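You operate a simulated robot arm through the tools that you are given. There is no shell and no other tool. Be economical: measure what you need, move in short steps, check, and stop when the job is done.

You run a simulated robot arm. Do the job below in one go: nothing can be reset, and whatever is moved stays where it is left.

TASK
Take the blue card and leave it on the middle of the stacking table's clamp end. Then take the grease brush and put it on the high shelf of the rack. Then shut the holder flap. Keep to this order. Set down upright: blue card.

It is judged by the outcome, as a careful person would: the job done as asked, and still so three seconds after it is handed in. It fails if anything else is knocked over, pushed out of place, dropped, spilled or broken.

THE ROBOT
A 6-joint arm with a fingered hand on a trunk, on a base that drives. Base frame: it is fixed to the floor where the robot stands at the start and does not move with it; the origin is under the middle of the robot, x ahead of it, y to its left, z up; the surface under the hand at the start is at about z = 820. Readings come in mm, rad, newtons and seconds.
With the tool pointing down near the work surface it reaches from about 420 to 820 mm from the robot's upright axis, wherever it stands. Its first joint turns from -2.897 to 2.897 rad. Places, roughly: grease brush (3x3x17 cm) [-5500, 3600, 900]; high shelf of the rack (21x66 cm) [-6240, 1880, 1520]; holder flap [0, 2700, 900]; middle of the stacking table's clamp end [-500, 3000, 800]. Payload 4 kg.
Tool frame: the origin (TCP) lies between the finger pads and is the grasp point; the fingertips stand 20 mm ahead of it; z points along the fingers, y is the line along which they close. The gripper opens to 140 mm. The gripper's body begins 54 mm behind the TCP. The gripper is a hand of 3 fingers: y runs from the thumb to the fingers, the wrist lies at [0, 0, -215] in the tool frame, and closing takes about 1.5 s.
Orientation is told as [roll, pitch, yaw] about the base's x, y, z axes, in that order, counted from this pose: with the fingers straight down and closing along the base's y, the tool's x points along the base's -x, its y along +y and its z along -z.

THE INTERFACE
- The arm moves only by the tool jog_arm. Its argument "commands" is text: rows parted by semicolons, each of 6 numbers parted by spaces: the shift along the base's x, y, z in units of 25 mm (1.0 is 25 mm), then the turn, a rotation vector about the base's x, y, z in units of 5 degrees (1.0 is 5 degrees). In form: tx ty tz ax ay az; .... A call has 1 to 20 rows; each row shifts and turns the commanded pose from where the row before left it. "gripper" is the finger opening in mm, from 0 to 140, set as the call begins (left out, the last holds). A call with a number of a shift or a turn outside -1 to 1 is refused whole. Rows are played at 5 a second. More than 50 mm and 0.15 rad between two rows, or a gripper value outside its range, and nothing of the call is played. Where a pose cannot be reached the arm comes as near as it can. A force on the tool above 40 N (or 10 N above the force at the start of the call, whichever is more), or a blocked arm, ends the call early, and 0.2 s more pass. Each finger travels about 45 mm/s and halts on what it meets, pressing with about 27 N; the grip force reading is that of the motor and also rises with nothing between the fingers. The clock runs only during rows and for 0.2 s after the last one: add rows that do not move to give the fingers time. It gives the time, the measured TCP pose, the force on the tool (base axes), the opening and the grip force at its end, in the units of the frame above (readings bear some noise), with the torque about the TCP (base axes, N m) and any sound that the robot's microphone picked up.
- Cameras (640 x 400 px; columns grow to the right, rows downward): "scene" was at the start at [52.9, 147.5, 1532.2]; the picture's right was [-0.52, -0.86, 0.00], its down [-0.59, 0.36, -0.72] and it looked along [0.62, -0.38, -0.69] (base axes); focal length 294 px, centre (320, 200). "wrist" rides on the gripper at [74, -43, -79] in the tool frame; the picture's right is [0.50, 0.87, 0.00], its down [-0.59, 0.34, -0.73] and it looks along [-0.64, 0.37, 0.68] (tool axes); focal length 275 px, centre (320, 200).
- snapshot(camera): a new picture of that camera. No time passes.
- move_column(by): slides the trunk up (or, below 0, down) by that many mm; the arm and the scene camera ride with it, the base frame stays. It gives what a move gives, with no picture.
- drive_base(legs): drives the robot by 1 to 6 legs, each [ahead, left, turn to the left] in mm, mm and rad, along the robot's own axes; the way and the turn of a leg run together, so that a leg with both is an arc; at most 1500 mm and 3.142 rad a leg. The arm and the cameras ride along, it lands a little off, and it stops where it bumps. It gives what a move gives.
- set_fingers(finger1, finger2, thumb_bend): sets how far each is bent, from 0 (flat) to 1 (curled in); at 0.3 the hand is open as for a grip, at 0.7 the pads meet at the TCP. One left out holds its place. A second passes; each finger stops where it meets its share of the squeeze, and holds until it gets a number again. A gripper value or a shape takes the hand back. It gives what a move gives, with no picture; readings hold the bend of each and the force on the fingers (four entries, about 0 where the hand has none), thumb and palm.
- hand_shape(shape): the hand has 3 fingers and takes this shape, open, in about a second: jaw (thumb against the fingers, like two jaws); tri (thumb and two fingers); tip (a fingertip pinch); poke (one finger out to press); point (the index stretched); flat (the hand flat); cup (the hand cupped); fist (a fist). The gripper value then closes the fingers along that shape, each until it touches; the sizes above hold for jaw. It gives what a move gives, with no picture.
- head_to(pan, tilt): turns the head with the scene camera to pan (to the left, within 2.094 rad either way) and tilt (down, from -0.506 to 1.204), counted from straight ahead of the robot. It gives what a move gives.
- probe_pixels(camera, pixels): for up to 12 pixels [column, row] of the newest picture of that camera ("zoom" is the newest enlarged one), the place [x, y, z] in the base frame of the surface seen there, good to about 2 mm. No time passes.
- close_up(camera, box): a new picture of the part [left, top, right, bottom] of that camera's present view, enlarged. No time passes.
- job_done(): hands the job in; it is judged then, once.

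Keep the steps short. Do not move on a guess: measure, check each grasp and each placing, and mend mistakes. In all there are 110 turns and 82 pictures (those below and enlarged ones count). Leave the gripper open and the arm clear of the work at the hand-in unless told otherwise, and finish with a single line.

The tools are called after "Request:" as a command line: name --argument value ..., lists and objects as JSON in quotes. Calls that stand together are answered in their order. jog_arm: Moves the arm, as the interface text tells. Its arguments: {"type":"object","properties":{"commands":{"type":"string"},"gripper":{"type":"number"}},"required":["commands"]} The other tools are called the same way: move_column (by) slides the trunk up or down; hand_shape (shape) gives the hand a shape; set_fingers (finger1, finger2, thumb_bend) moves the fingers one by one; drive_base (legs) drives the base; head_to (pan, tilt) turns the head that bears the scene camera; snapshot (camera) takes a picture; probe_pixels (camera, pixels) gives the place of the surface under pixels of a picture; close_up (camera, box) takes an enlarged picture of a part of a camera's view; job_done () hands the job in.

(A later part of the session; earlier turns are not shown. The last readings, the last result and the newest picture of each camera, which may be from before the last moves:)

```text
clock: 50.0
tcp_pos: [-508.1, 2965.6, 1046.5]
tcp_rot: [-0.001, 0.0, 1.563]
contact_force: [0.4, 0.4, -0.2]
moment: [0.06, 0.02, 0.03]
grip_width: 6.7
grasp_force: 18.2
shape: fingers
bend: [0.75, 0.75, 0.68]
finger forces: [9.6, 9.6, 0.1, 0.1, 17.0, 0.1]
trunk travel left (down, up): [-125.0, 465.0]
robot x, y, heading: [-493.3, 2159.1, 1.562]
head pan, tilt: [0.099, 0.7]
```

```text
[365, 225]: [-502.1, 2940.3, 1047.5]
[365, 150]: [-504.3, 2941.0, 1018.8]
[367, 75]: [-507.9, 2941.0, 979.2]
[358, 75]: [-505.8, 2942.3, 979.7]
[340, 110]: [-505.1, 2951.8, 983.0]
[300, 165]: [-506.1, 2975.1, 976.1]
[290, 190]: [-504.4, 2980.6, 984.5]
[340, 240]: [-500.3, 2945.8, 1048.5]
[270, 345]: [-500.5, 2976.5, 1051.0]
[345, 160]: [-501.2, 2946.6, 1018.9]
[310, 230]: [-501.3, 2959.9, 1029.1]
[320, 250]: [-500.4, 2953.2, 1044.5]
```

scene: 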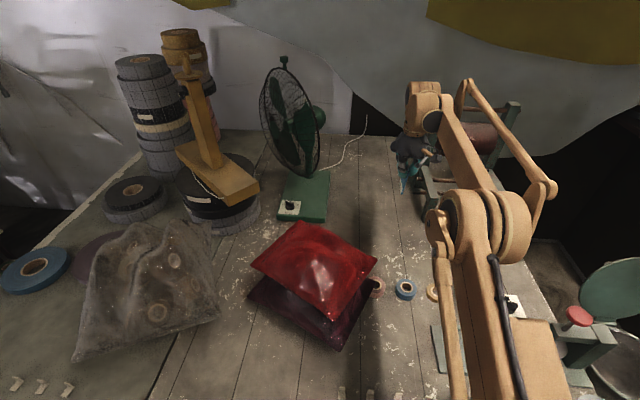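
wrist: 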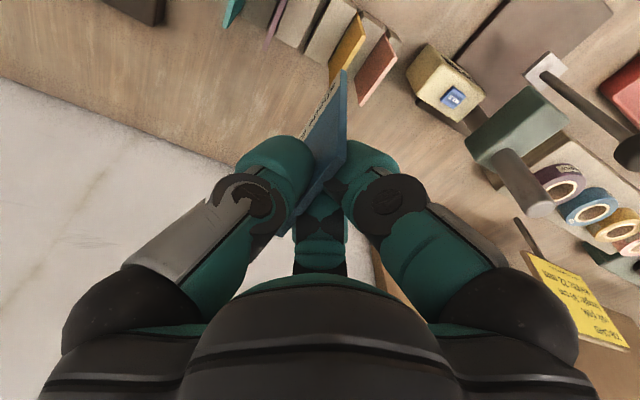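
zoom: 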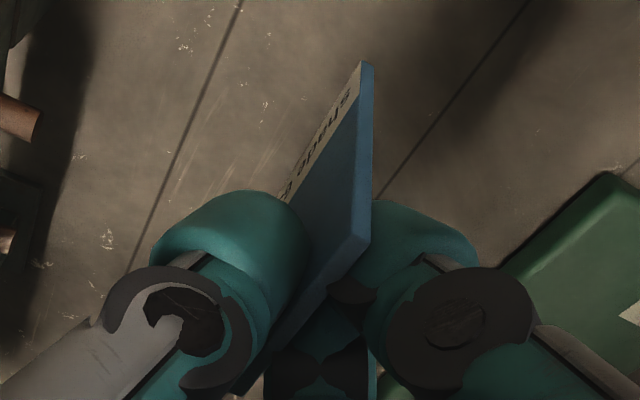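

The card leans about 4.4° (its bottom is 5 mm toward −x over 69 mm). I'll turn −4.4° about y and lower 100 mm, then measure again.

Request:
jog_arm --commands "0 0 -0.8 0 -0.44 0;0 0 -0.8 0 -0.44 0;0 0 -0.8 0 0 0;0 0 -0.8 0 0 0;0 0 -0.8 0 0 0;0 0 0 0 0 0"

Request:
close_up --camera "wrist" --box '[260, 60, 380, 160]'

Request:
probe_pixels --camera "zoom" --pixels '[[410, 330], [410, 200], [412, 60], [385, 100], [340, 180], [280, 270], [330, 370], [300, 340], [360, 230]]'

```text
clock: 51.4
tcp_pos: [-506.5, 2968.5, 948.3]
tcp_rot: [-0.077, 0.0, 1.566]
contact_force: [0.4, 0.0, 0.3]
moment: [0.0, 0.05, -0.02]
grip_width: 6.5
grasp_force: 19.0
shape: fingers
bend: [0.75, 0.75, 0.68]
finger forces: [9.9, 9.8, 0.0, 0.0, 17.1, 0.1]
trunk travel left (down, up): [-125.0, 465.0]
robot x, y, heading: [-490.7, 2160.5, 1.566]
head pan, tilt: [0.099, 0.7]
```

```text
4.00 times, centred on (320, 110) of wrist
```

zoom: 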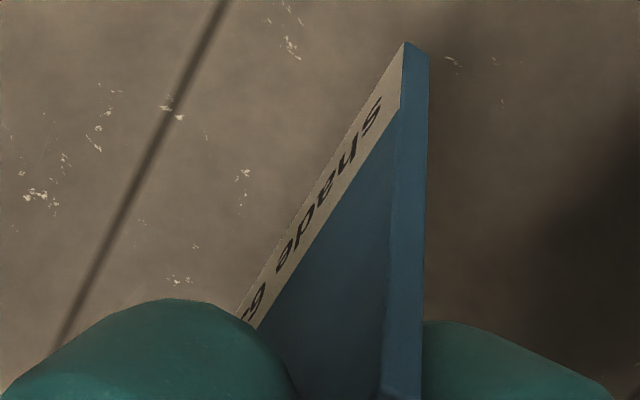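

```text
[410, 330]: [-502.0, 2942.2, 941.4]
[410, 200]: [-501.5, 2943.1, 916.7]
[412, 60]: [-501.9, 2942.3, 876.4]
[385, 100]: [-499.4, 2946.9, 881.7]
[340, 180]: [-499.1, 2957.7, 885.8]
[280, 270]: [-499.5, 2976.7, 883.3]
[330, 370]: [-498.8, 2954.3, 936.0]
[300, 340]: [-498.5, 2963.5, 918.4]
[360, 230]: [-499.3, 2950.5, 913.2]
```

The card is now vertical to within about 0.5°. I'll move 20 mm further to y and lower 60 mm, checking that the pose is held.

Request:
jog_arm --commands "0 0.4 -0.6 0 0 0;0 0.4 -0.6 0 0 0;0 0 -0.6 0 0 0;0 0 -0.6 0 0 0;0 0 0 0 0 0"

Request:
close_up --camera "wrist" --box '[260, 60, 380, 160]'

Request:
probe_pixels --camera "zoom" --pixels '[[410, 330], [412, 55], [404, 47], [385, 100], [280, 270], [330, 370], [300, 340], [360, 230], [398, 75], [450, 40], [200, 200]]'

```text
clock: 52.6
tcp_pos: [-508.6, 2978.4, 888.8]
tcp_rot: [-0.075, -0.003, 1.565]
contact_force: [-0.3, 0.1, 0.6]
moment: [0.01, -0.01, -0.01]
grip_width: 6.7
grasp_force: 18.8
shape: fingers
bend: [0.75, 0.75, 0.68]
finger forces: [9.8, 9.8, 0.0, 0.1, 17.2, 0.1]
out of reach, approached as far as the arm can: row 2, 4
trunk travel left (down, up): [-125.0, 465.0]
robot x, y, heading: [-492.3, 2157.3, 1.566]
head pan, tilt: [0.099, 0.7]
```

```text
4.00 times, centred on (320, 110) of wrist
```

zoom: 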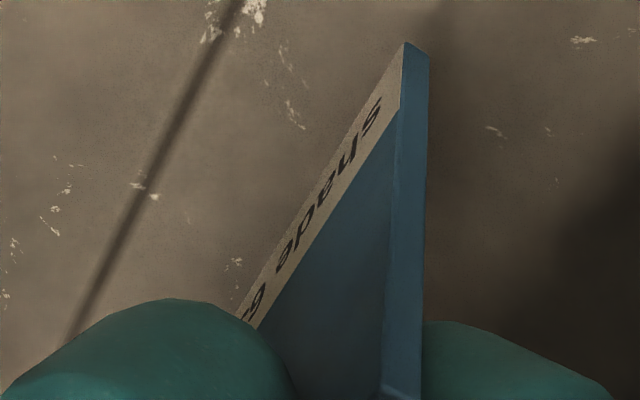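

```text
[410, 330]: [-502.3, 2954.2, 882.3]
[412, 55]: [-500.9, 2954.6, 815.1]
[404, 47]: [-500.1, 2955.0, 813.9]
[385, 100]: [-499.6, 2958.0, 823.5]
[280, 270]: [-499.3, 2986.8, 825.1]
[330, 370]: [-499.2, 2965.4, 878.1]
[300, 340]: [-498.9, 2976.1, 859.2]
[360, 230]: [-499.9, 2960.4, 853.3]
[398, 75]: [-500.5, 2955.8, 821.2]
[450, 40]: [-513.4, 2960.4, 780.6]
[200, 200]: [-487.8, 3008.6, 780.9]
```

The reach limit is y≈2978, so the card's centre is about (−501, 2980), close enough to the middle. Its bottom is at about z 813 over a top at 780.8. I'll lower with the trunk for a purely vertical move, 26 mm first.

Request:
move_column --by -26

Request:
close_up --camera "wrist" --box '[260, 60, 380, 160]'

Request:
probe_pixels --camera "zoom" --pixels '[[410, 330], [412, 55], [404, 47], [385, 100], [280, 270], [330, 370], [300, 340], [252, 310], [398, 75], [450, 40]]'

```text
clock: 53.3
tcp_pos: [-506.9, 2977.7, 861.8]
tcp_rot: [-0.074, -0.004, 1.563]
contact_force: [-0.7, 0.8, -0.2]
moment: [0.03, 0.01, -0.01]
grip_width: 6.6
grasp_force: 18.5
shape: fingers
bend: [0.75, 0.75, 0.68]
finger forces: [9.8, 9.8, 0.1, 0.1, 17.1, 0.1]
trunk travel left (down, up): [-99.0, 491.0]
robot x, y, heading: [-494.2, 2157.3, 1.56]
head pan, tilt: [0.099, 0.7]
```

```text
4.00 times, centred on (320, 110) of wrist
```

zoom: 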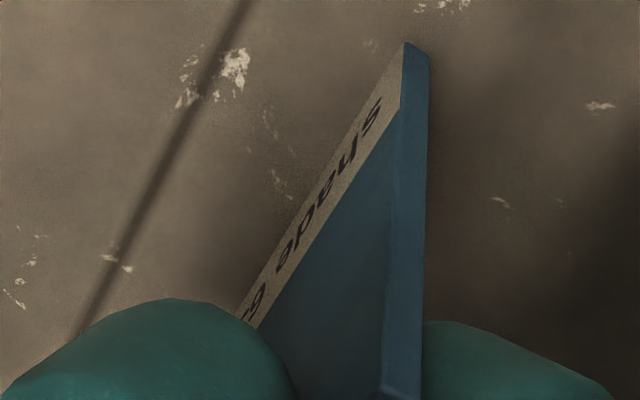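

```text
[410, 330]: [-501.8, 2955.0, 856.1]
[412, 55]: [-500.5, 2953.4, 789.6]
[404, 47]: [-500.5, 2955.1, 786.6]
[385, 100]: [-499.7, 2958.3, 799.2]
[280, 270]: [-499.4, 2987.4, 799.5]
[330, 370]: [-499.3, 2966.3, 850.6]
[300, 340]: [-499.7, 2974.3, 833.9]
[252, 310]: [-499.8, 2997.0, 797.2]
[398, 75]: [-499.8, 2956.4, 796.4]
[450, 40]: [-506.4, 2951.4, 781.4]
```

Gap is about 4–5 mm. I'll lower 3.5 mm and then in 1 mm steps, watching the force.

Request:
move_column --by -3.5

Request:
move_column --by -1

```text
clock: 53.8
tcp_pos: [-507.2, 2978.0, 859.3]
tcp_rot: [-0.076, -0.004, 1.564]
contact_force: [-0.4, -0.8, -0.7]
moment: [0.0, -0.01, 0.01]
grip_width: 6.3
grasp_force: 18.7
shape: fingers
bend: [0.75, 0.75, 0.68]
finger forces: [9.9, 9.9, 0.1, 0.0, 17.2, 0.0]
trunk travel left (down, up): [-96.0, 494.0]
robot x, y, heading: [-495.5, 2156.5, 1.564]
head pan, tilt: [0.099, 0.7]
```

```text
clock: 54.3
tcp_pos: [-507.7, 2979.3, 860.0]
tcp_rot: [-0.077, -0.003, 1.562]
contact_force: [0.0, 0.5, 3.6]
moment: [0.02, -0.02, 0.01]
grip_width: 6.5
grasp_force: 19.8
shape: fingers
bend: [0.75, 0.75, 0.68]
finger forces: [10.4, 10.4, 0.0, 0.0, 17.9, 0.0]
trunk travel left (down, up): [-94.0, 495.0]
robot x, y, heading: [-496.5, 2153.2, 1.567]
head pan, tilt: [0.099, 0.7]
```

The card touches the table (3.6 N). I'll ease the grip evenly in small steps.

Request:
set_fingers --finger1 0.7 --finger2 0.7 --thumb_bend 0.7

Request:
close_up --camera "wrist" --box '[260, 60, 380, 160]'

Request:
probe_pixels --camera "zoom" --pixels '[[410, 330], [412, 55], [404, 47], [385, 100], [280, 270], [330, 370], [300, 340], [252, 310], [398, 75], [450, 40]]'

```text
clock: 55.3
tcp_pos: [-507.1, 2977.1, 858.6]
tcp_rot: [-0.076, -0.004, 1.565]
contact_force: [0.1, 1.9, 8.4]
moment: [0.01, -0.03, 0.03]
grip_width: 7.7
grasp_force: 9.4
shape: fingers
bend: [0.69, 0.69, 0.68]
finger forces: [5.4, 4.9, 0.0, 0.1, 8.5, 0.0]
trunk travel left (down, up): [-94.0, 495.0]
robot x, y, heading: [-495.4, 2156.2, 1.561]
head pan, tilt: [0.099, 0.7]
```

```text
4.00 times, centred on (320, 110) of wrist
```

zoom: 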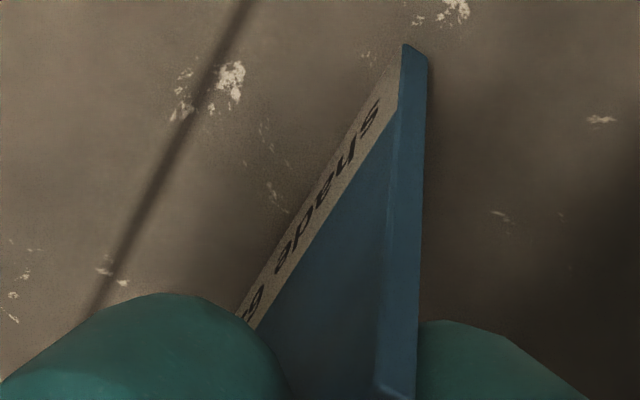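

```text
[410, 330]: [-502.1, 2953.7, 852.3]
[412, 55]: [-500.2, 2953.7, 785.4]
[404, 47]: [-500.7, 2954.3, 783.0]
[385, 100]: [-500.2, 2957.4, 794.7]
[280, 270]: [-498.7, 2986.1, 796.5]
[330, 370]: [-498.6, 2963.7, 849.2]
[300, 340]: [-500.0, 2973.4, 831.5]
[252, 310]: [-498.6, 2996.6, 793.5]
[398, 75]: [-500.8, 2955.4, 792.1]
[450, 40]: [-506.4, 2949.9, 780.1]
```

Request:
set_fingers --finger1 0.685 --finger2 0.685 --thumb_bend 0.685

Request:
set_fingers --finger1 0.675 --finger2 0.675 --thumb_bend 0.675

Request:
close_up --camera "wrist" --box '[220, 60, 420, 200]'

```text
clock: 56.3
tcp_pos: [-506.8, 2977.6, 858.3]
tcp_rot: [-0.077, -0.004, 1.564]
contact_force: [-0.3, 0.0, 3.9]
moment: [0.0, -0.02, 0.0]
grip_width: 9.1
grasp_force: 3.0
shape: fingers
bend: [0.68, 0.68, 0.67]
finger forces: [1.8, 1.9, 0.1, 0.0, 3.5, 0.0]
trunk travel left (down, up): [-94.0, 495.0]
robot x, y, heading: [-494.5, 2156.7, 1.564]
head pan, tilt: [0.099, 0.7]
```

```text
clock: 57.3
tcp_pos: [-507.0, 2978.2, 858.2]
tcp_rot: [-0.078, -0.004, 1.564]
contact_force: [1.3, -0.7, 1.1]
moment: [0.02, 0.0, 0.01]
grip_width: 10.9
grasp_force: 1.2
shape: fingers
bend: [0.67, 0.67, 0.67]
finger forces: [0.7, 0.7, 0.0, 0.0, 1.3, 0.0]
trunk travel left (down, up): [-94.0, 495.0]
robot x, y, heading: [-491.1, 2154.8, 1.567]
head pan, tilt: [0.099, 0.7]
```

```text
2.86 times, centred on (320, 130) of wrist
```

zoom: 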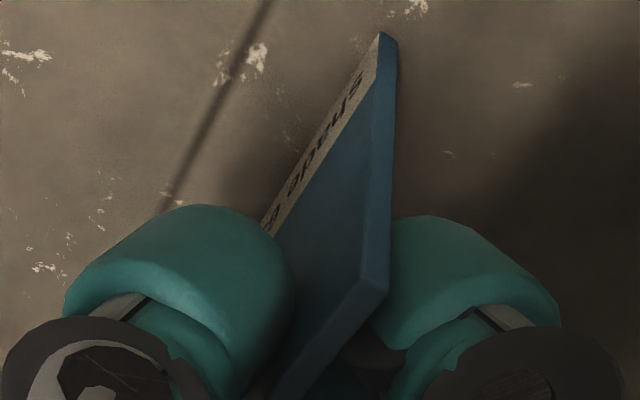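

Request:
set_fingers --finger1 0.669 --finger2 0.669 --thumb_bend 0.669

Request:
set_fingers --finger1 0.66 --finger2 0.66 --thumb_bend 0.66

Request:
close_up --camera "wrist" --box '[220, 60, 420, 200]'

Request:
probe_pixels --camera "zoom" --pixels '[[340, 300], [320, 320], [330, 240], [350, 150], [300, 210], [280, 230], [345, 120], [370, 80], [380, 270], [385, 60]]'

```text
clock: 58.3
tcp_pos: [-507.7, 2978.5, 859.0]
tcp_rot: [-0.077, -0.004, 1.563]
contact_force: [0.2, -1.1, 0.9]
moment: [0.0, -0.01, 0.01]
grip_width: 13.0
grasp_force: 0.5
shape: fingers
bend: [0.66, 0.66, 0.66]
finger forces: [0.1, 0.1, 0.0, 0.0, 0.1, 0.0]
trunk travel left (down, up): [-94.0, 495.0]
robot x, y, heading: [-491.3, 2159.8, 1.568]
head pan, tilt: [0.099, 0.7]
```

```text
clock: 59.3
tcp_pos: [-507.3, 2978.4, 858.1]
tcp_rot: [-0.076, -0.003, 1.565]
contact_force: [-1.1, 0.4, -0.3]
moment: [-0.02, 0.01, 0.02]
grip_width: 13.9
grasp_force: 0.2
shape: fingers
bend: [0.66, 0.66, 0.66]
finger forces: [0.1, 0.1, 0.0, 0.0, 0.1, 0.0]
trunk travel left (down, up): [-94.0, 495.0]
robot x, y, heading: [-495.2, 2157.2, 1.564]
head pan, tilt: [0.099, 0.7]
```

```text
2.86 times, centred on (320, 130) of wrist
```

zoom: 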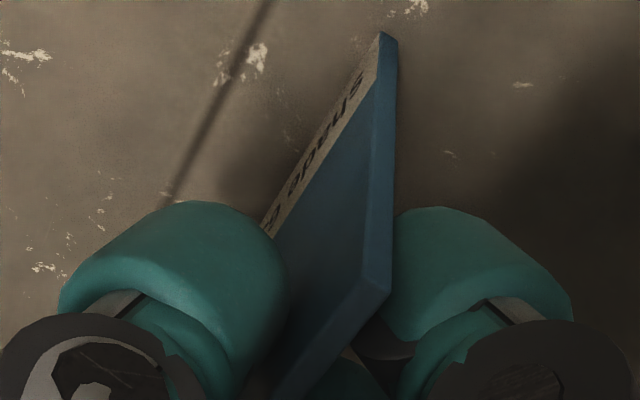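

```text
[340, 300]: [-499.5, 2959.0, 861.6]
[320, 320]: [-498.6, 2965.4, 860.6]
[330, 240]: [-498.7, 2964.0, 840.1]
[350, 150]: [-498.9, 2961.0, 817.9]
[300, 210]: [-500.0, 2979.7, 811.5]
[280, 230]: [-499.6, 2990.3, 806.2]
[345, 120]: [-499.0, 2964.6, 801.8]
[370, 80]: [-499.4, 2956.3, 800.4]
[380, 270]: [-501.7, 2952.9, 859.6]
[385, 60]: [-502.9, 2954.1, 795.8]
```

The fingers show no force and the card stays vertical. I'll open wider in two steps.

Request:
set_fingers --finger1 0.64 --finger2 0.64 --thumb_bend 0.64

Request:
set_fingers --finger1 0.55 --finger2 0.55 --thumb_bend 0.55

Request:
close_up --camera "wrist" --box '[220, 60, 420, 200]'

```text
clock: 60.3
tcp_pos: [-507.4, 2977.6, 858.3]
tcp_rot: [-0.078, -0.003, 1.563]
contact_force: [-0.1, 0.1, -0.1]
moment: [0.02, -0.01, 0.0]
grip_width: 19.5
grasp_force: 0.2
shape: fingers
bend: [0.64, 0.64, 0.64]
finger forces: [0.0, 0.0, 0.0, 0.0, 0.0, 0.0]
trunk travel left (down, up): [-94.0, 495.0]
robot x, y, heading: [-492.6, 2159.2, 1.561]
head pan, tilt: [0.099, 0.7]
```

```text
clock: 61.3
tcp_pos: [-507.0, 2979.2, 857.9]
tcp_rot: [-0.077, -0.004, 1.565]
contact_force: [-0.3, 0.6, 0.1]
moment: [-0.01, -0.02, -0.01]
grip_width: 47.6
grasp_force: 0.2
shape: fingers
bend: [0.55, 0.55, 0.55]
finger forces: [0.0, 0.1, 0.0, 0.1, 0.1, 0.0]
trunk travel left (down, up): [-94.0, 495.0]
robot x, y, heading: [-497.6, 2157.0, 1.566]
head pan, tilt: [0.099, 0.7]
```

```text
2.86 times, centred on (320, 130) of wrist
```

zoom: 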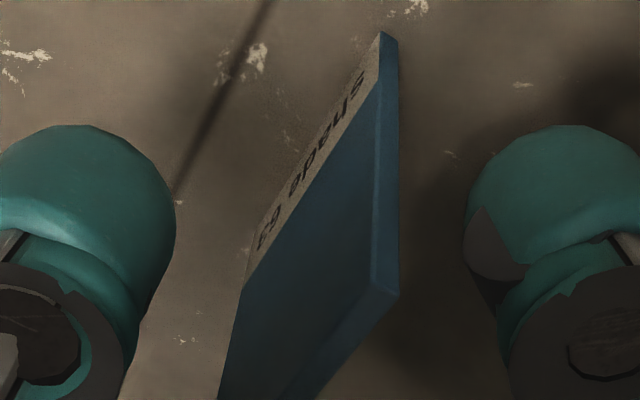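

The card stands free. I'll raise the trunk straight up, clear of it.

Request:
move_column --by 60

Request:
move_column --by 200

Request:
snapshot --camera "wrist"

```text
clock: 62.3
tcp_pos: [-507.3, 2979.2, 917.5]
tcp_rot: [-0.076, -0.003, 1.563]
contact_force: [0.5, -0.8, -0.7]
moment: [0.01, 0.0, -0.04]
grip_width: 47.8
grasp_force: 0.1
shape: fingers
bend: [0.55, 0.55, 0.55]
finger forces: [0.0, 0.0, 0.0, 0.1, 0.0, 0.1]
trunk travel left (down, up): [-154.0, 436.0]
robot x, y, heading: [-493.6, 2157.5, 1.562]
head pan, tilt: [0.099, 0.7]
```

```text
clock: 64.5
tcp_pos: [-507.3, 2978.2, 1118.3]
tcp_rot: [-0.077, -0.004, 1.564]
contact_force: [-0.1, -0.7, -0.4]
moment: [0.02, 0.02, -0.02]
grip_width: 47.7
grasp_force: 0.0
shape: fingers
bend: [0.55, 0.55, 0.55]
finger forces: [0.0, 0.1, 0.1, 0.1, 0.1, 0.0]
trunk travel left (down, up): [-355.0, 235.0]
robot x, y, heading: [-492.4, 2154.7, 1.567]
head pan, tilt: [0.099, 0.7]
```

```text
42 pictures are left
```

wrist: 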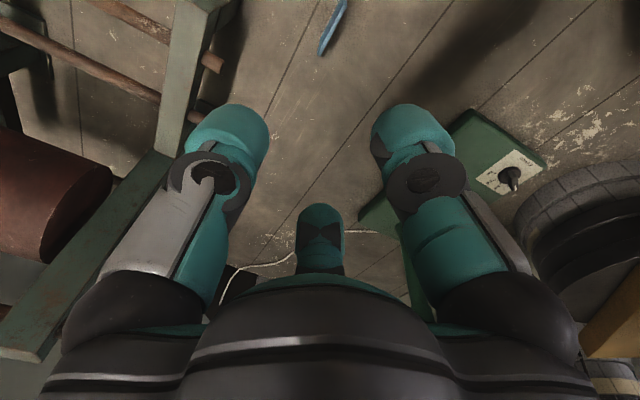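

The card is standing at pixel (335, 20). Next I'll retract the arm, undo the small tilt, and back away while looking left.

Request:
jog_arm --commands "0 -1 0 0 0.44 0;0 -1 0 0 0.44 0;0 -1 0 0 0 0;0 -1 0 0 0 0;0 -1 0 0 0 0;0 -1 0 0 0 0;0 -1 0 0 0 0;0 -1 0 0 0 0;0 -1 0 0 0 0;0 -1 0 0 0 0;0 -1 0 0 0 0;0 -1 0 0 0 0;0 -1 0 0 0 0;0 -1 0 0 0 0"

Request:
drive_base --legs '[[-950, 0, 0]]'

Request:
head_to --pan 1.4 --tilt 0.35

Request:
snapshot --camera "scene"

```text
clock: 67.5
tcp_pos: [-510.4, 2629.5, 1118.6]
tcp_rot: [0.001, -0.003, 1.563]
contact_force: [-0.9, 0.8, -0.6]
moment: [0.01, -0.03, 0.04]
grip_width: 47.6
grasp_force: 0.1
shape: fingers
bend: [0.55, 0.55, 0.55]
finger forces: [0.0, 0.0, 0.1, 0.0, 0.0, 0.1]
trunk travel left (down, up): [-355.0, 235.0]
robot x, y, heading: [-494.6, 2160.9, 1.566]
head pan, tilt: [0.099, 0.7]
```

```text
clock: 72.6
tcp_pos: [-516.1, 1650.0, 1119.2]
tcp_rot: [0.0, -0.004, 1.551]
contact_force: [-0.5, 0.1, 0.1]
moment: [0.05, -0.01, 0.0]
grip_width: 47.9
grasp_force: 0.0
shape: fingers
bend: [0.55, 0.55, 0.55]
finger forces: [0.1, 0.0, 0.0, 0.1, 0.0, 0.0]
trunk travel left (down, up): [-355.0, 235.0]
robot x, y, heading: [-507.5, 1173.2, 1.553]
head pan, tilt: [0.099, 0.7]
```

```text
clock: 74.1
tcp_pos: [-515.4, 1649.7, 1118.6]
tcp_rot: [0.001, -0.001, 1.55]
contact_force: [-0.3, 0.0, 0.2]
moment: [0.0, -0.02, -0.02]
grip_width: 47.9
grasp_force: 0.1
shape: fingers
bend: [0.55, 0.55, 0.55]
finger forces: [0.0, 0.0, 0.1, 0.1, 0.0, 0.0]
trunk travel left (down, up): [-355.0, 235.0]
robot x, y, heading: [-506.0, 1173.3, 1.548]
head pan, tilt: [1.4, 0.351]
```

```text
41 pictures are left
```

scene: 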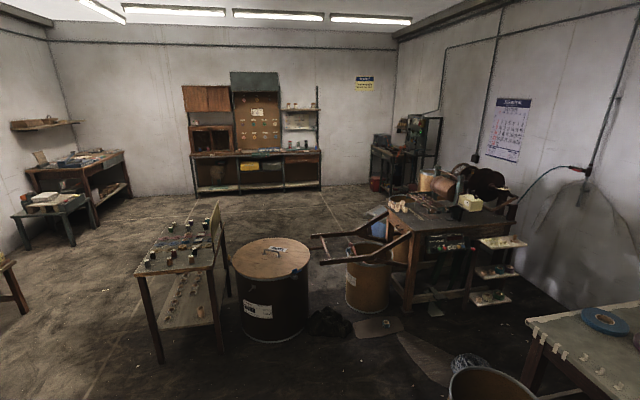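

The rack stands at the far wall (column ~300), and the brush should be on the bench in the far corner near column 400. I'm measuring obstacles for a route.

Request:
probe_pixels --camera "scene" --pixels '[[160, 360], [225, 295], [145, 275], [272, 340], [240, 325], [308, 320], [365, 310], [318, 236], [395, 305], [300, 108], [380, 180], [410, 150]]'

Request:
probe_pixels --camera "scene" --pixels '[[195, 195], [320, 188], [30, 250], [75, 245], [18, 310], [310, 210], [340, 330], [440, 180], [405, 185], [260, 215], [90, 300], [240, 180]]'

Request:
close_up --camera "scene" --box '[170, 60, 480, 260]'

```text
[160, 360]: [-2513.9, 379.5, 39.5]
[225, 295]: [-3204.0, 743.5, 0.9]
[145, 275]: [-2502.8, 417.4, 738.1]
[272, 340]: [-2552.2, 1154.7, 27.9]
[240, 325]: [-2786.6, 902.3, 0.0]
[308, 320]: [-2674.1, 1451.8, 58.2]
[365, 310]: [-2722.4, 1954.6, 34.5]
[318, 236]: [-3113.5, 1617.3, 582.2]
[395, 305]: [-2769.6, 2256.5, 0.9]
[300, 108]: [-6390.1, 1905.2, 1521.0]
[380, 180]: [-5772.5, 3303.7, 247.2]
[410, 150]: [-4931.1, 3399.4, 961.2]
```

```text
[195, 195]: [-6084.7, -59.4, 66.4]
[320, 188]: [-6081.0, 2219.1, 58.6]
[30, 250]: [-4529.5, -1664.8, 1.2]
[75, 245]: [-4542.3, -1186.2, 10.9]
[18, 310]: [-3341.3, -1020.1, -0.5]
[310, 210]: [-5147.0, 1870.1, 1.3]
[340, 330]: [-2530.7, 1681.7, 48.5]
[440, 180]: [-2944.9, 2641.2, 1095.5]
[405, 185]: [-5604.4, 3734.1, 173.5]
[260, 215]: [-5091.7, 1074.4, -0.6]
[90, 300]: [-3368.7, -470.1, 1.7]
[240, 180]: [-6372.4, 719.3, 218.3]
```

```text
2.00 times, centred on (325, 160) of scene
```

zoom: 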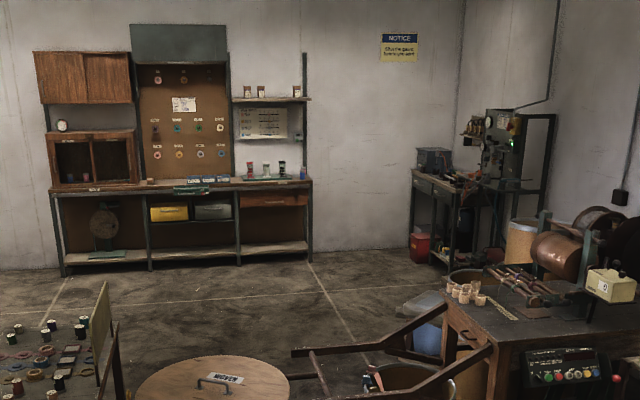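

The route goes left around the pot table at y≈−150. I'll turn to face −x, slide to y≈−130, and look along the lane.

Request:
drive_base --legs '[[0, 0, 1.59], [0, 1300, 0]]'

Request:
head_to --pan 0.1 --tilt 0.45

Request:
snapshot --camera "scene"

```text
clock: 84.4
tcp_pos: [-950.0, -139.1, 1117.9]
tcp_rot: [-0.001, -0.002, -3.104]
contact_force: [-0.6, -0.6, 1.2]
moment: [-0.02, 0.03, -0.03]
grip_width: 48.0
grasp_force: 0.0
shape: fingers
bend: [0.55, 0.55, 0.55]
finger forces: [0.1, 0.0, 0.1, 0.0, 0.0, 0.1]
trunk travel left (down, up): [-355.0, 235.0]
robot x, y, heading: [-476.9, -99.7, -3.103]
head pan, tilt: [1.4, 0.351]
```

```text
clock: 85.9
tcp_pos: [-949.2, -139.1, 1118.6]
tcp_rot: [0.0, -0.001, -3.104]
contact_force: [0.1, 0.1, -0.1]
moment: [0.03, -0.02, 0.02]
grip_width: 47.7
grasp_force: 0.0
shape: fingers
bend: [0.55, 0.55, 0.55]
finger forces: [0.0, 0.0, 0.0, 0.0, 0.1, 0.0]
trunk travel left (down, up): [-355.0, 235.0]
robot x, y, heading: [-477.5, -104.4, -3.105]
head pan, tilt: [0.099, 0.45]
```

```text
39 pictures are left
```

scene: 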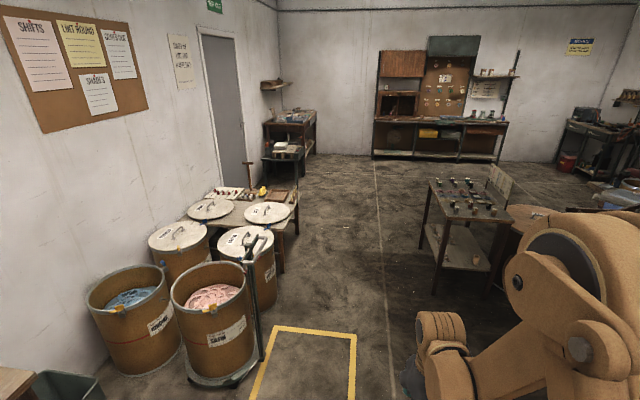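

Request:
probe_pixels --camera "scene" --pixels '[[425, 250], [433, 290], [262, 360], [280, 270], [298, 235], [256, 320], [298, 185], [325, 330], [505, 285], [560, 160], [510, 215], [350, 190]]'

```text
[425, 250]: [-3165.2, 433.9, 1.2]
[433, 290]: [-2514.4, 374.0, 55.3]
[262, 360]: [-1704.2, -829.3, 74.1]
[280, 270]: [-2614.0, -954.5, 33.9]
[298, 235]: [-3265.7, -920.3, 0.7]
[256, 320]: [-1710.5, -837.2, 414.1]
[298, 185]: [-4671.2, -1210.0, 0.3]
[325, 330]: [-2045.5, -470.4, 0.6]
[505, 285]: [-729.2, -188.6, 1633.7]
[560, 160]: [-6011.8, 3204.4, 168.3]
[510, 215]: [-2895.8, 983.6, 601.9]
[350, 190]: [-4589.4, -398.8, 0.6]
```

The lane lies between y −830 and 374, clear along the middle. I'll straighten up, drive through to x≈−4300, then slide right to y≈1300.

Request:
drive_base --legs '[[0, 100, -0.037], [1500, 0, 0], [1500, 0, 0], [850, 0, 0]]'

Request:
head_to --pan -1.2 --tilt 0.45

Request:
snapshot --camera "scene"

```text
clock: 105.4
tcp_pos: [-4836.0, -357.6, 1117.8]
tcp_rot: [0.0, -0.001, -3.084]
contact_force: [0.1, 0.4, 0.7]
moment: [-0.01, -0.02, 0.01]
grip_width: 47.8
grasp_force: 0.0
shape: fingers
bend: [0.55, 0.55, 0.55]
finger forces: [0.0, 0.0, 0.0, 0.0, 0.1, 0.0]
trunk travel left (down, up): [-355.0, 235.0]
robot x, y, heading: [-4362.8, -310.4, -3.086]
head pan, tilt: [0.099, 0.45]
```

```text
clock: 106.8
tcp_pos: [-4836.0, -357.9, 1118.4]
tcp_rot: [0.0, -0.003, -3.087]
contact_force: [0.6, 0.4, -0.1]
moment: [-0.02, 0.0, 0.04]
grip_width: 47.6
grasp_force: 0.1
shape: fingers
bend: [0.55, 0.55, 0.55]
finger forces: [0.0, 0.0, 0.0, 0.0, 0.0, 0.0]
trunk travel left (down, up): [-355.0, 235.0]
robot x, y, heading: [-4365.1, -314.3, -3.082]
head pan, tilt: [-1.201, 0.45]
```

```text
38 pictures are left
```

scene: 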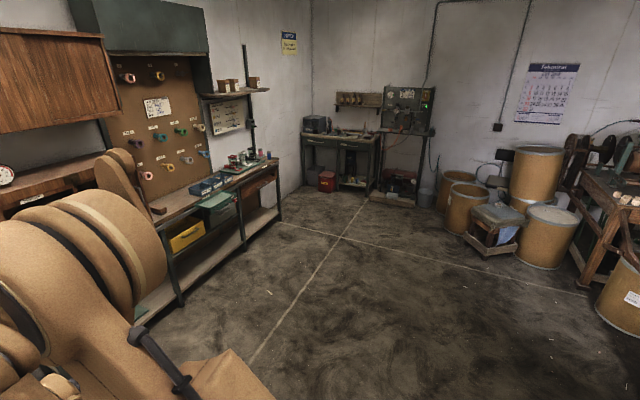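

I'll turn to face the corner bench, advance 1500 with a shift left, and look.

Request:
drive_base --legs '[[0, 0, -1.628], [1500, 0, 0], [600, 950, 0]]'

Request:
head_to --pan 0.1 --tilt 0.5

Request:
snapshot --camera "scene"

```text
clock: 123.6
tcp_pos: [-5288.3, 2294.1, 1118.2]
tcp_rot: [0.0, -0.001, 1.56]
contact_force: [0.6, -0.3, -0.4]
moment: [-0.03, 0.0, 0.02]
grip_width: 47.7
grasp_force: 0.1
shape: fingers
bend: [0.55, 0.55, 0.55]
finger forces: [0.0, 0.0, 0.1, 0.2, 0.1, 0.0]
trunk travel left (down, up): [-355.0, 235.0]
robot x, y, heading: [-5278.4, 1823.0, 1.56]
head pan, tilt: [-1.201, 0.45]
```

```text
clock: 125.1
tcp_pos: [-5288.6, 2293.9, 1118.2]
tcp_rot: [0.001, -0.002, 1.559]
contact_force: [-0.6, -1.1, 0.5]
moment: [0.02, 0.02, 0.0]
grip_width: 47.7
grasp_force: 0.0
shape: fingers
bend: [0.55, 0.55, 0.55]
finger forces: [0.1, 0.0, 0.0, 0.0, 0.1, 0.1]
trunk travel left (down, up): [-355.0, 235.0]
robot x, y, heading: [-5274.5, 1819.7, 1.559]
head pan, tilt: [0.099, 0.499]
```

```text
37 pictures are left
```

scene: 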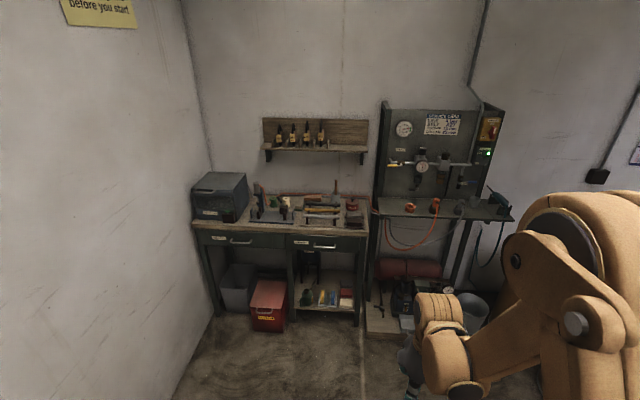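

The bench is at (190–370, 190–330). I'm enlarging its top to find the grease brush.

Request:
close_up --camera "scene" --box '[185, 165, 385, 245]'

```text
3.20 times, centred on (285, 205) of scene
```

zoom: 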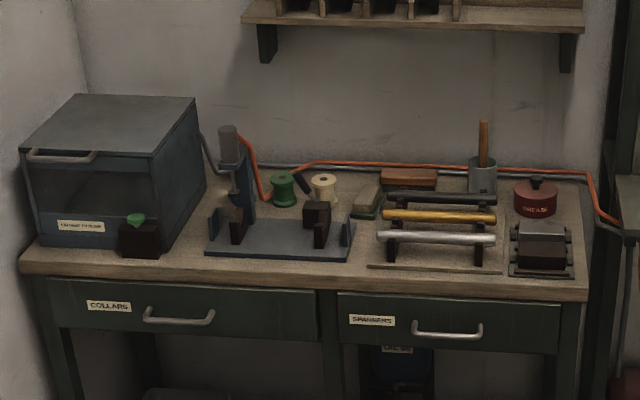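

A wooden handle stands in a cup beside the grease pot at (483, 125–185), likely the brush. Measuring it and the surroundings.

Request:
probe_pixels --camera "zoom" --pixels '[[483, 123], [483, 145], [483, 162], [482, 180], [470, 160], [496, 162], [535, 200], [440, 195], [410, 178], [590, 285], [20, 262], [575, 25]]'

Request:
close_up --camera "scene" --box '[300, 170, 380, 220]'

```text
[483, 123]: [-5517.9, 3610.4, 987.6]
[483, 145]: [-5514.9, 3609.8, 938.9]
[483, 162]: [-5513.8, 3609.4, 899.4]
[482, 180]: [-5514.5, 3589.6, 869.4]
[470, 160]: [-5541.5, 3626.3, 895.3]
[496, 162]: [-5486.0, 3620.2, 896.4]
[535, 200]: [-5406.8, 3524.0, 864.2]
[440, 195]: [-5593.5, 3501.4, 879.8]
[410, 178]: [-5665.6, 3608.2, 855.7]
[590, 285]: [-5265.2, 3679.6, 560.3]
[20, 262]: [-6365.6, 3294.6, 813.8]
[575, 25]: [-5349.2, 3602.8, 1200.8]
```

```text
8.00 times, centred on (340, 195) of scene
```

zoom: 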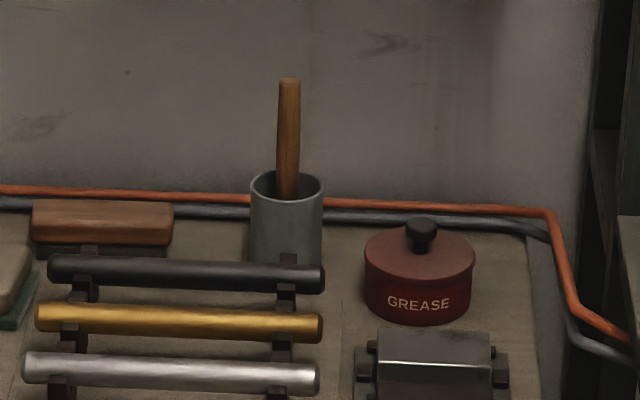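

The brush handle is vertical at (−5514, 3610), top z 988, in a cup with its rim at z 896. A wall shelf (edge y 3603, z 1200) hangs right above, so I'll come in with the hand tilted 60° from vertical. I'll set the tilt now, while free.

Request:
jog_arm --commands "0 0.6 0 1 0 0;0 0.6 0 1 0 0;0 0.6 0 1 0 0;0 0.6 0 1 0 0;0 0.6 0 1 0 0;0 0.6 0 1 0 0;0 0.6 0 1 0 0;0 0.6 0 1 0 0;0 0.6 0 1 0 0;0 0.6 0 1 0 0;0 0 0 1 0 0;0 0 0 1 0 0" --gripper 80

Request:
drive_base --legs '[[500, 230, 0.01]]'

Request:
snapshot --camera "scene"

```text
clock: 127.7
tcp_pos: [-5289.9, 2490.7, 1159.3]
tcp_rot: [0.018, -1.048, 1.548]
contact_force: [0.1, 0.6, -0.4]
moment: [0.04, -0.02, 0.05]
grip_width: 79.5
grasp_force: 0.1
shape: jaw
bend: [0.31, 0.31, 0.3]
finger forces: [0.1, 0.0, 0.0, 0.0, 0.0, 0.1]
out of reach, approached as far as the arm can: row 8, 9, 10, 11, 12
trunk travel left (down, up): [-355.0, 235.0]
robot x, y, heading: [-5276.8, 1820.4, 1.558]
head pan, tilt: [0.099, 0.499]
```

```text
clock: 130.9
tcp_pos: [-5526.6, 2991.6, 1158.6]
tcp_rot: [0.02, -1.045, 1.559]
contact_force: [-0.7, 0.6, 0.3]
moment: [-0.02, 0.0, 0.0]
grip_width: 79.5
grasp_force: 0.1
shape: jaw
bend: [0.31, 0.31, 0.3]
finger forces: [0.1, 0.0, 0.1, 0.0, 0.0, 0.1]
trunk travel left (down, up): [-355.0, 235.0]
robot x, y, heading: [-5506.5, 2322.8, 1.567]
head pan, tilt: [0.099, 0.499]
```

```text
34 pictures are left
```

scene: 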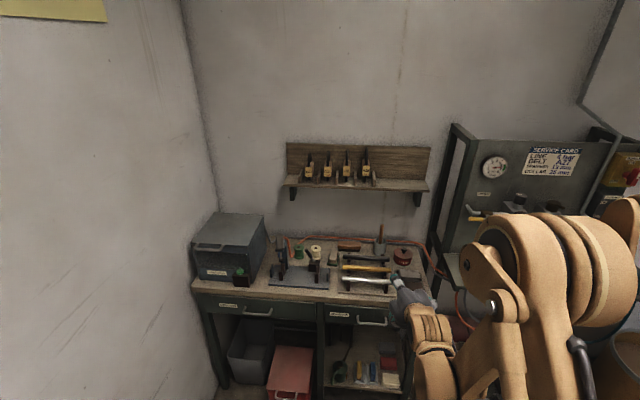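

The hand tilt is reached. I'll drive 400 mm closer at this height, then lower the trunk so the TCP is at about z 960.

Request:
drive_base --legs '[[400, 0, 0]]'

Request:
move_column --by -190

Request:
head_to --pan -0.05 --tilt 0.6

Request:
snapshot --camera "scene"

Request:
snapshot --camera "wrist"

```text
clock: 133.4
tcp_pos: [-5518.8, 3387.7, 1159.9]
tcp_rot: [0.021, -1.046, 1.549]
contact_force: [-0.2, 0.3, -0.3]
moment: [0.0, 0.04, 0.02]
grip_width: 79.2
grasp_force: 0.0
shape: jaw
bend: [0.31, 0.31, 0.3]
finger forces: [0.0, 0.1, 0.0, 0.0, 0.0, 0.0]
trunk travel left (down, up): [-355.0, 235.0]
robot x, y, heading: [-5500.1, 2722.4, 1.56]
head pan, tilt: [0.099, 0.499]
```

```text
clock: 135.4
tcp_pos: [-5519.6, 3387.5, 970.0]
tcp_rot: [0.022, -1.047, 1.551]
contact_force: [-0.2, 0.1, 0.2]
moment: [-0.01, 0.03, -0.01]
grip_width: 79.6
grasp_force: 0.0
shape: jaw
bend: [0.31, 0.31, 0.3]
finger forces: [0.0, 0.0, 0.0, 0.0, 0.0, 0.1]
trunk travel left (down, up): [-165.0, 425.0]
robot x, y, heading: [-5502.1, 2720.9, 1.557]
head pan, tilt: [0.099, 0.499]
```

```text
clock: 136.1
tcp_pos: [-5519.3, 3386.9, 969.2]
tcp_rot: [0.022, -1.048, 1.549]
contact_force: [0.3, -0.8, 0.3]
moment: [0.02, 0.03, 0.01]
grip_width: 79.4
grasp_force: 0.0
shape: jaw
bend: [0.31, 0.31, 0.3]
finger forces: [0.0, 0.0, 0.0, 0.0, 0.0, 0.0]
trunk travel left (down, up): [-165.0, 425.0]
robot x, y, heading: [-5502.9, 2721.1, 1.558]
head pan, tilt: [-0.051, 0.6]
```

```text
33 pictures are left
```

scene: 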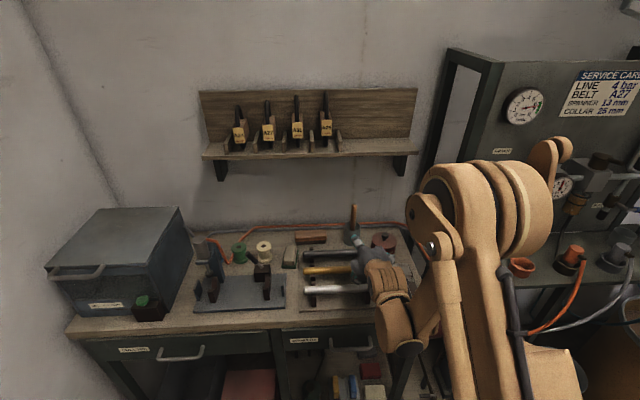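

```text
32 pictures are left
```

wrist: 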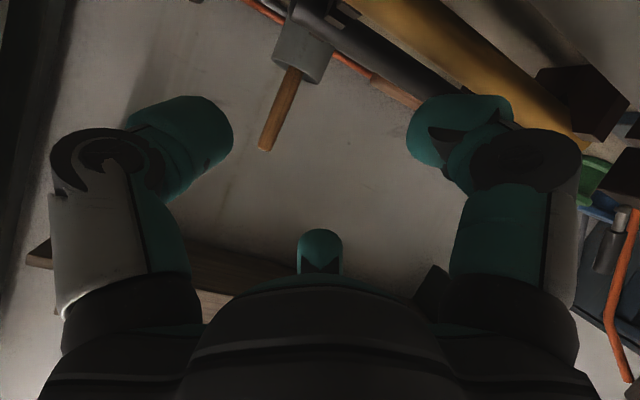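

The brush sits nicely between thumb and fingers in the wrist view. I'm measuring it from here.

Request:
probe_pixels --camera "wrist" --pixels '[[265, 147], [280, 110], [292, 75], [301, 70], [330, 75], [275, 60], [380, 60], [470, 40], [230, 140], [412, 120], [320, 232]]'

Request:
probe_pixels --camera "scene" --pixels '[[353, 207], [353, 225], [341, 235], [368, 228], [310, 157], [405, 165], [383, 240], [330, 256], [385, 290]]'

```text
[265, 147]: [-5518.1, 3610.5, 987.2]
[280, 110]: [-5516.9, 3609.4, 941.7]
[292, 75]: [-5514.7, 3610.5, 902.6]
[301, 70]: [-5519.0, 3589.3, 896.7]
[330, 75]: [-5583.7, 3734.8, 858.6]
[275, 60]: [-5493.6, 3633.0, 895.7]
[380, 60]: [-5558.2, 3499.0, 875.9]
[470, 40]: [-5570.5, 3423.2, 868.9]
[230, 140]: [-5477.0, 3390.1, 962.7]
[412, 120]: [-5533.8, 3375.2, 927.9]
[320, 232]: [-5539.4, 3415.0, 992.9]
```

```text
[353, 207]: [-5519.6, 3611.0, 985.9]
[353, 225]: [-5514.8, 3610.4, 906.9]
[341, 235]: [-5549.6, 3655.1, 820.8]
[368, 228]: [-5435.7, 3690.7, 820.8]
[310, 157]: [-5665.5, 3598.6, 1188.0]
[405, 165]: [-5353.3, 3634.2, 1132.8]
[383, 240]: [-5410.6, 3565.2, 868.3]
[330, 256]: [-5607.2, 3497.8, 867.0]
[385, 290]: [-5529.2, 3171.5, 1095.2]
```

Handle axis is at about (−5516, 3618), and I'll grip at z≈958. Advancing 162 mm first.

Request:
jog_arm --commands "-0.2 0.93 -0.44 0 0 0;0 0.93 0 0 0 0;0 0.93 0 0 0 0;0 0.93 0 0 0 0;0 0.93 0 0 0 0;0 0.93 0 0 0 0;0 0.93 0 0 0 0;0 0 0 0 0 0"

Request:
snapshot --camera "wrist"

Request:
close_up --camera "scene" --box '[280, 170, 440, 290]'

```text
clock: 137.9
tcp_pos: [-5524.2, 3550.6, 959.1]
tcp_rot: [0.019, -1.047, 1.549]
contact_force: [-0.2, -0.2, -0.7]
moment: [-0.02, 0.01, 0.04]
grip_width: 79.5
grasp_force: 0.1
shape: jaw
bend: [0.31, 0.31, 0.3]
finger forces: [0.1, 0.0, 0.0, 0.0, 0.0, 0.0]
trunk travel left (down, up): [-165.0, 425.0]
robot x, y, heading: [-5503.9, 2725.9, 1.568]
head pan, tilt: [-0.051, 0.6]
```

```text
31 pictures are left
```

wrist: 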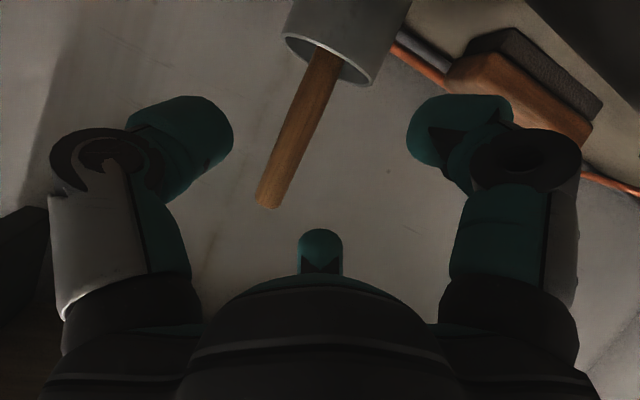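

```text
3.33 times, centred on (360, 230) of scene
```

zoom: 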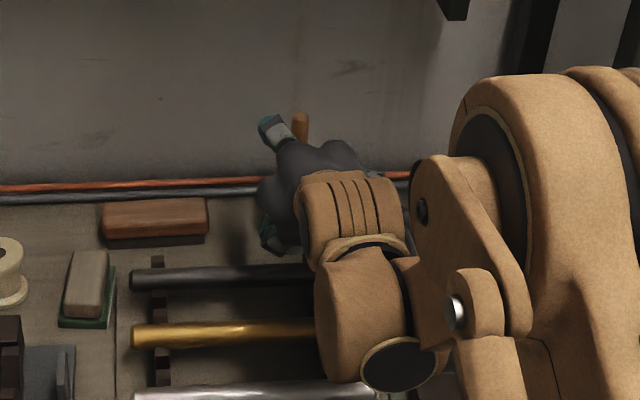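

On line. The last 66 mm in, then I'll check before closing.

Request:
jog_arm --commands "0 0.9 0 0 0 0;0 0.9 0 0 0 0;0 0.85 0 0 0 0;0 0 0 0 0 0"

Request:
snapshot --camera "wrist"

Request:
probe_pixels --camera "wrist" --pixels '[[230, 135], [410, 130], [420, 150], [320, 232], [345, 100], [330, 180], [290, 230], [200, 180]]'

```text
clock: 138.9
tcp_pos: [-5524.8, 3615.5, 959.9]
tcp_rot: [0.022, -1.046, 1.549]
contact_force: [0.4, -0.4, 0.1]
moment: [0.01, -0.02, -0.02]
grip_width: 79.4
grasp_force: 0.1
shape: jaw
bend: [0.31, 0.31, 0.3]
finger forces: [0.0, 0.1, 0.1, 0.0, 0.1, 0.1]
trunk travel left (down, up): [-165.0, 425.0]
robot x, y, heading: [-5506.1, 2719.7, 1.563]
head pan, tilt: [-0.051, 0.6]
```

```text
29 pictures are left
```

wrist: 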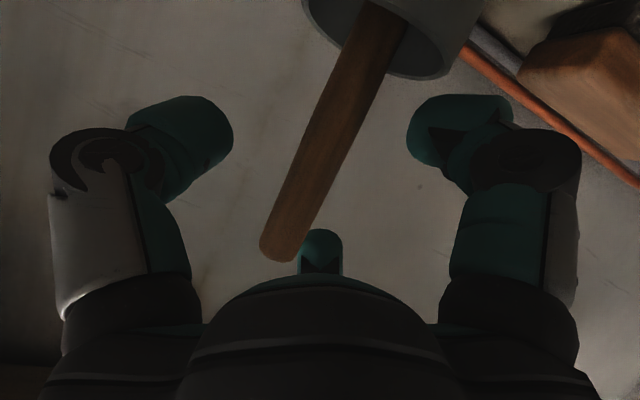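

```text
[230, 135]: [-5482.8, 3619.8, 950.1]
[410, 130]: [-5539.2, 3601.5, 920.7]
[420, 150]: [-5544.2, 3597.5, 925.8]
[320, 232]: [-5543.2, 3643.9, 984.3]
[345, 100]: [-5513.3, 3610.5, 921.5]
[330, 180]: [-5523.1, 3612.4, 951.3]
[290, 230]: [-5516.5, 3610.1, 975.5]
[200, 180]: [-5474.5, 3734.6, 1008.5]
```

The handle is between the thumb and both fingers and the cup is clear. Closing.

Request:
jog_arm --commands "0 0 0 0 0 0;0 0 0 0 0 0;0 0 0 0 0 0;0 0 0 0 0 0;0 0 0 0 0 0;0 0 0 0 0 0;0 0 0 0 0 0;0 0 0 0 0 0;0 0 0 0 0 0;0 0 0 0 0 0" --gripper 8

Request:
snapshot --camera "wrist"

```text
clock: 141.1
tcp_pos: [-5525.2, 3614.6, 959.5]
tcp_rot: [0.021, -1.047, 1.549]
contact_force: [0.2, 0.6, 1.7]
moment: [-0.02, -0.01, 0.01]
grip_width: 22.6
grasp_force: 27.2
shape: jaw
bend: [1.0, 0.79, 0.5]
finger forces: [16.9, 20.0, 0.0, 0.0, 25.8, 0.0]
trunk travel left (down, up): [-165.0, 425.0]
robot x, y, heading: [-5500.6, 2721.9, 1.56]
head pan, tilt: [-0.051, 0.6]
```

```text
28 pictures are left
```

wrist: 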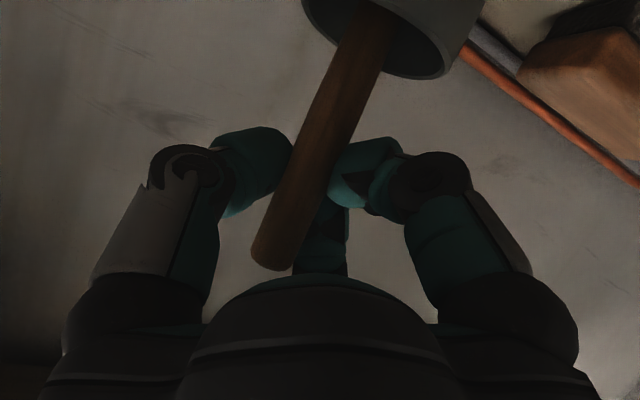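

Firm grip (17/20/26 N). I'll lift 40 mm and check that the cup stays.

Request:
jog_arm --commands "0 0 0.4 0 0 0;0 0 0.4 0 0 0;0 0 0.4 0 0 0;0 0 0.4 0 0 0;0 0 0 0 0 0"

Request:
snapshot --camera "wrist"

```text
clock: 142.3
tcp_pos: [-5524.1, 3616.4, 998.6]
tcp_rot: [0.021, -1.048, 1.548]
contact_force: [0.5, 0.1, -0.4]
moment: [0.0, -0.03, 0.03]
grip_width: 22.6
grasp_force: 26.5
shape: jaw
bend: [1.0, 0.79, 0.5]
finger forces: [16.6, 20.1, 0.0, 0.0, 25.4, 0.0]
trunk travel left (down, up): [-165.0, 425.0]
robot x, y, heading: [-5500.7, 2719.5, 1.559]
head pan, tilt: [-0.051, 0.6]
```

```text
27 pictures are left
```

wrist: 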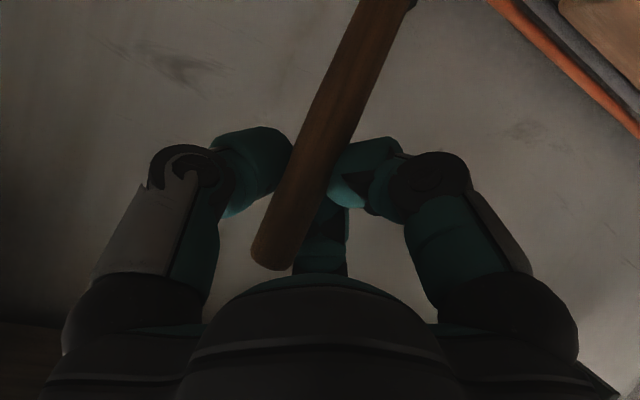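

The brush is coming out and the cup stayed. Lifting 52 mm more, then checking from the scene camera.

Request:
jog_arm --commands "0 0 0.42 0 0 0;0 0 0.42 0 0 0;0 0 0.42 0 0 0;0 0 0.42 0 0 0;0 0 0.42 0 0 0;0 0 0 0 0 0"

Request:
close_up --camera "scene" --box '[300, 130, 420, 260]'

Request:
close_up --camera "wrist" --box '[240, 0, 560, 200]'

```text
clock: 143.7
tcp_pos: [-5525.2, 3615.4, 1051.3]
tcp_rot: [0.02, -1.05, 1.551]
contact_force: [0.0, 0.4, -0.4]
moment: [0.0, -0.01, 0.02]
grip_width: 22.9
grasp_force: 26.9
shape: jaw
bend: [1.0, 0.79, 0.5]
finger forces: [16.7, 19.9, 0.1, 0.0, 25.4, 0.1]
trunk travel left (down, up): [-165.0, 425.0]
robot x, y, heading: [-5499.2, 2719.3, 1.56]
head pan, tilt: [-0.051, 0.6]
```

```text
3.08 times, centred on (360, 195) of scene
```

zoom: 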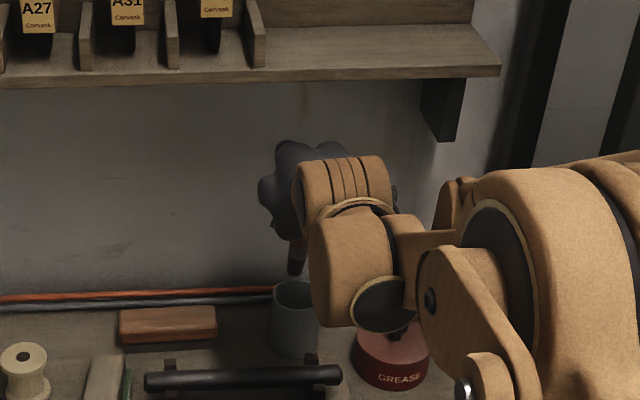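

```text
2.00 times, centred on (400, 100) of wrist
```

zoom: 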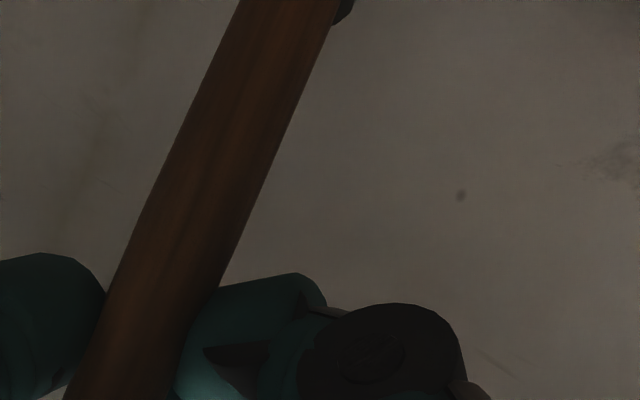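

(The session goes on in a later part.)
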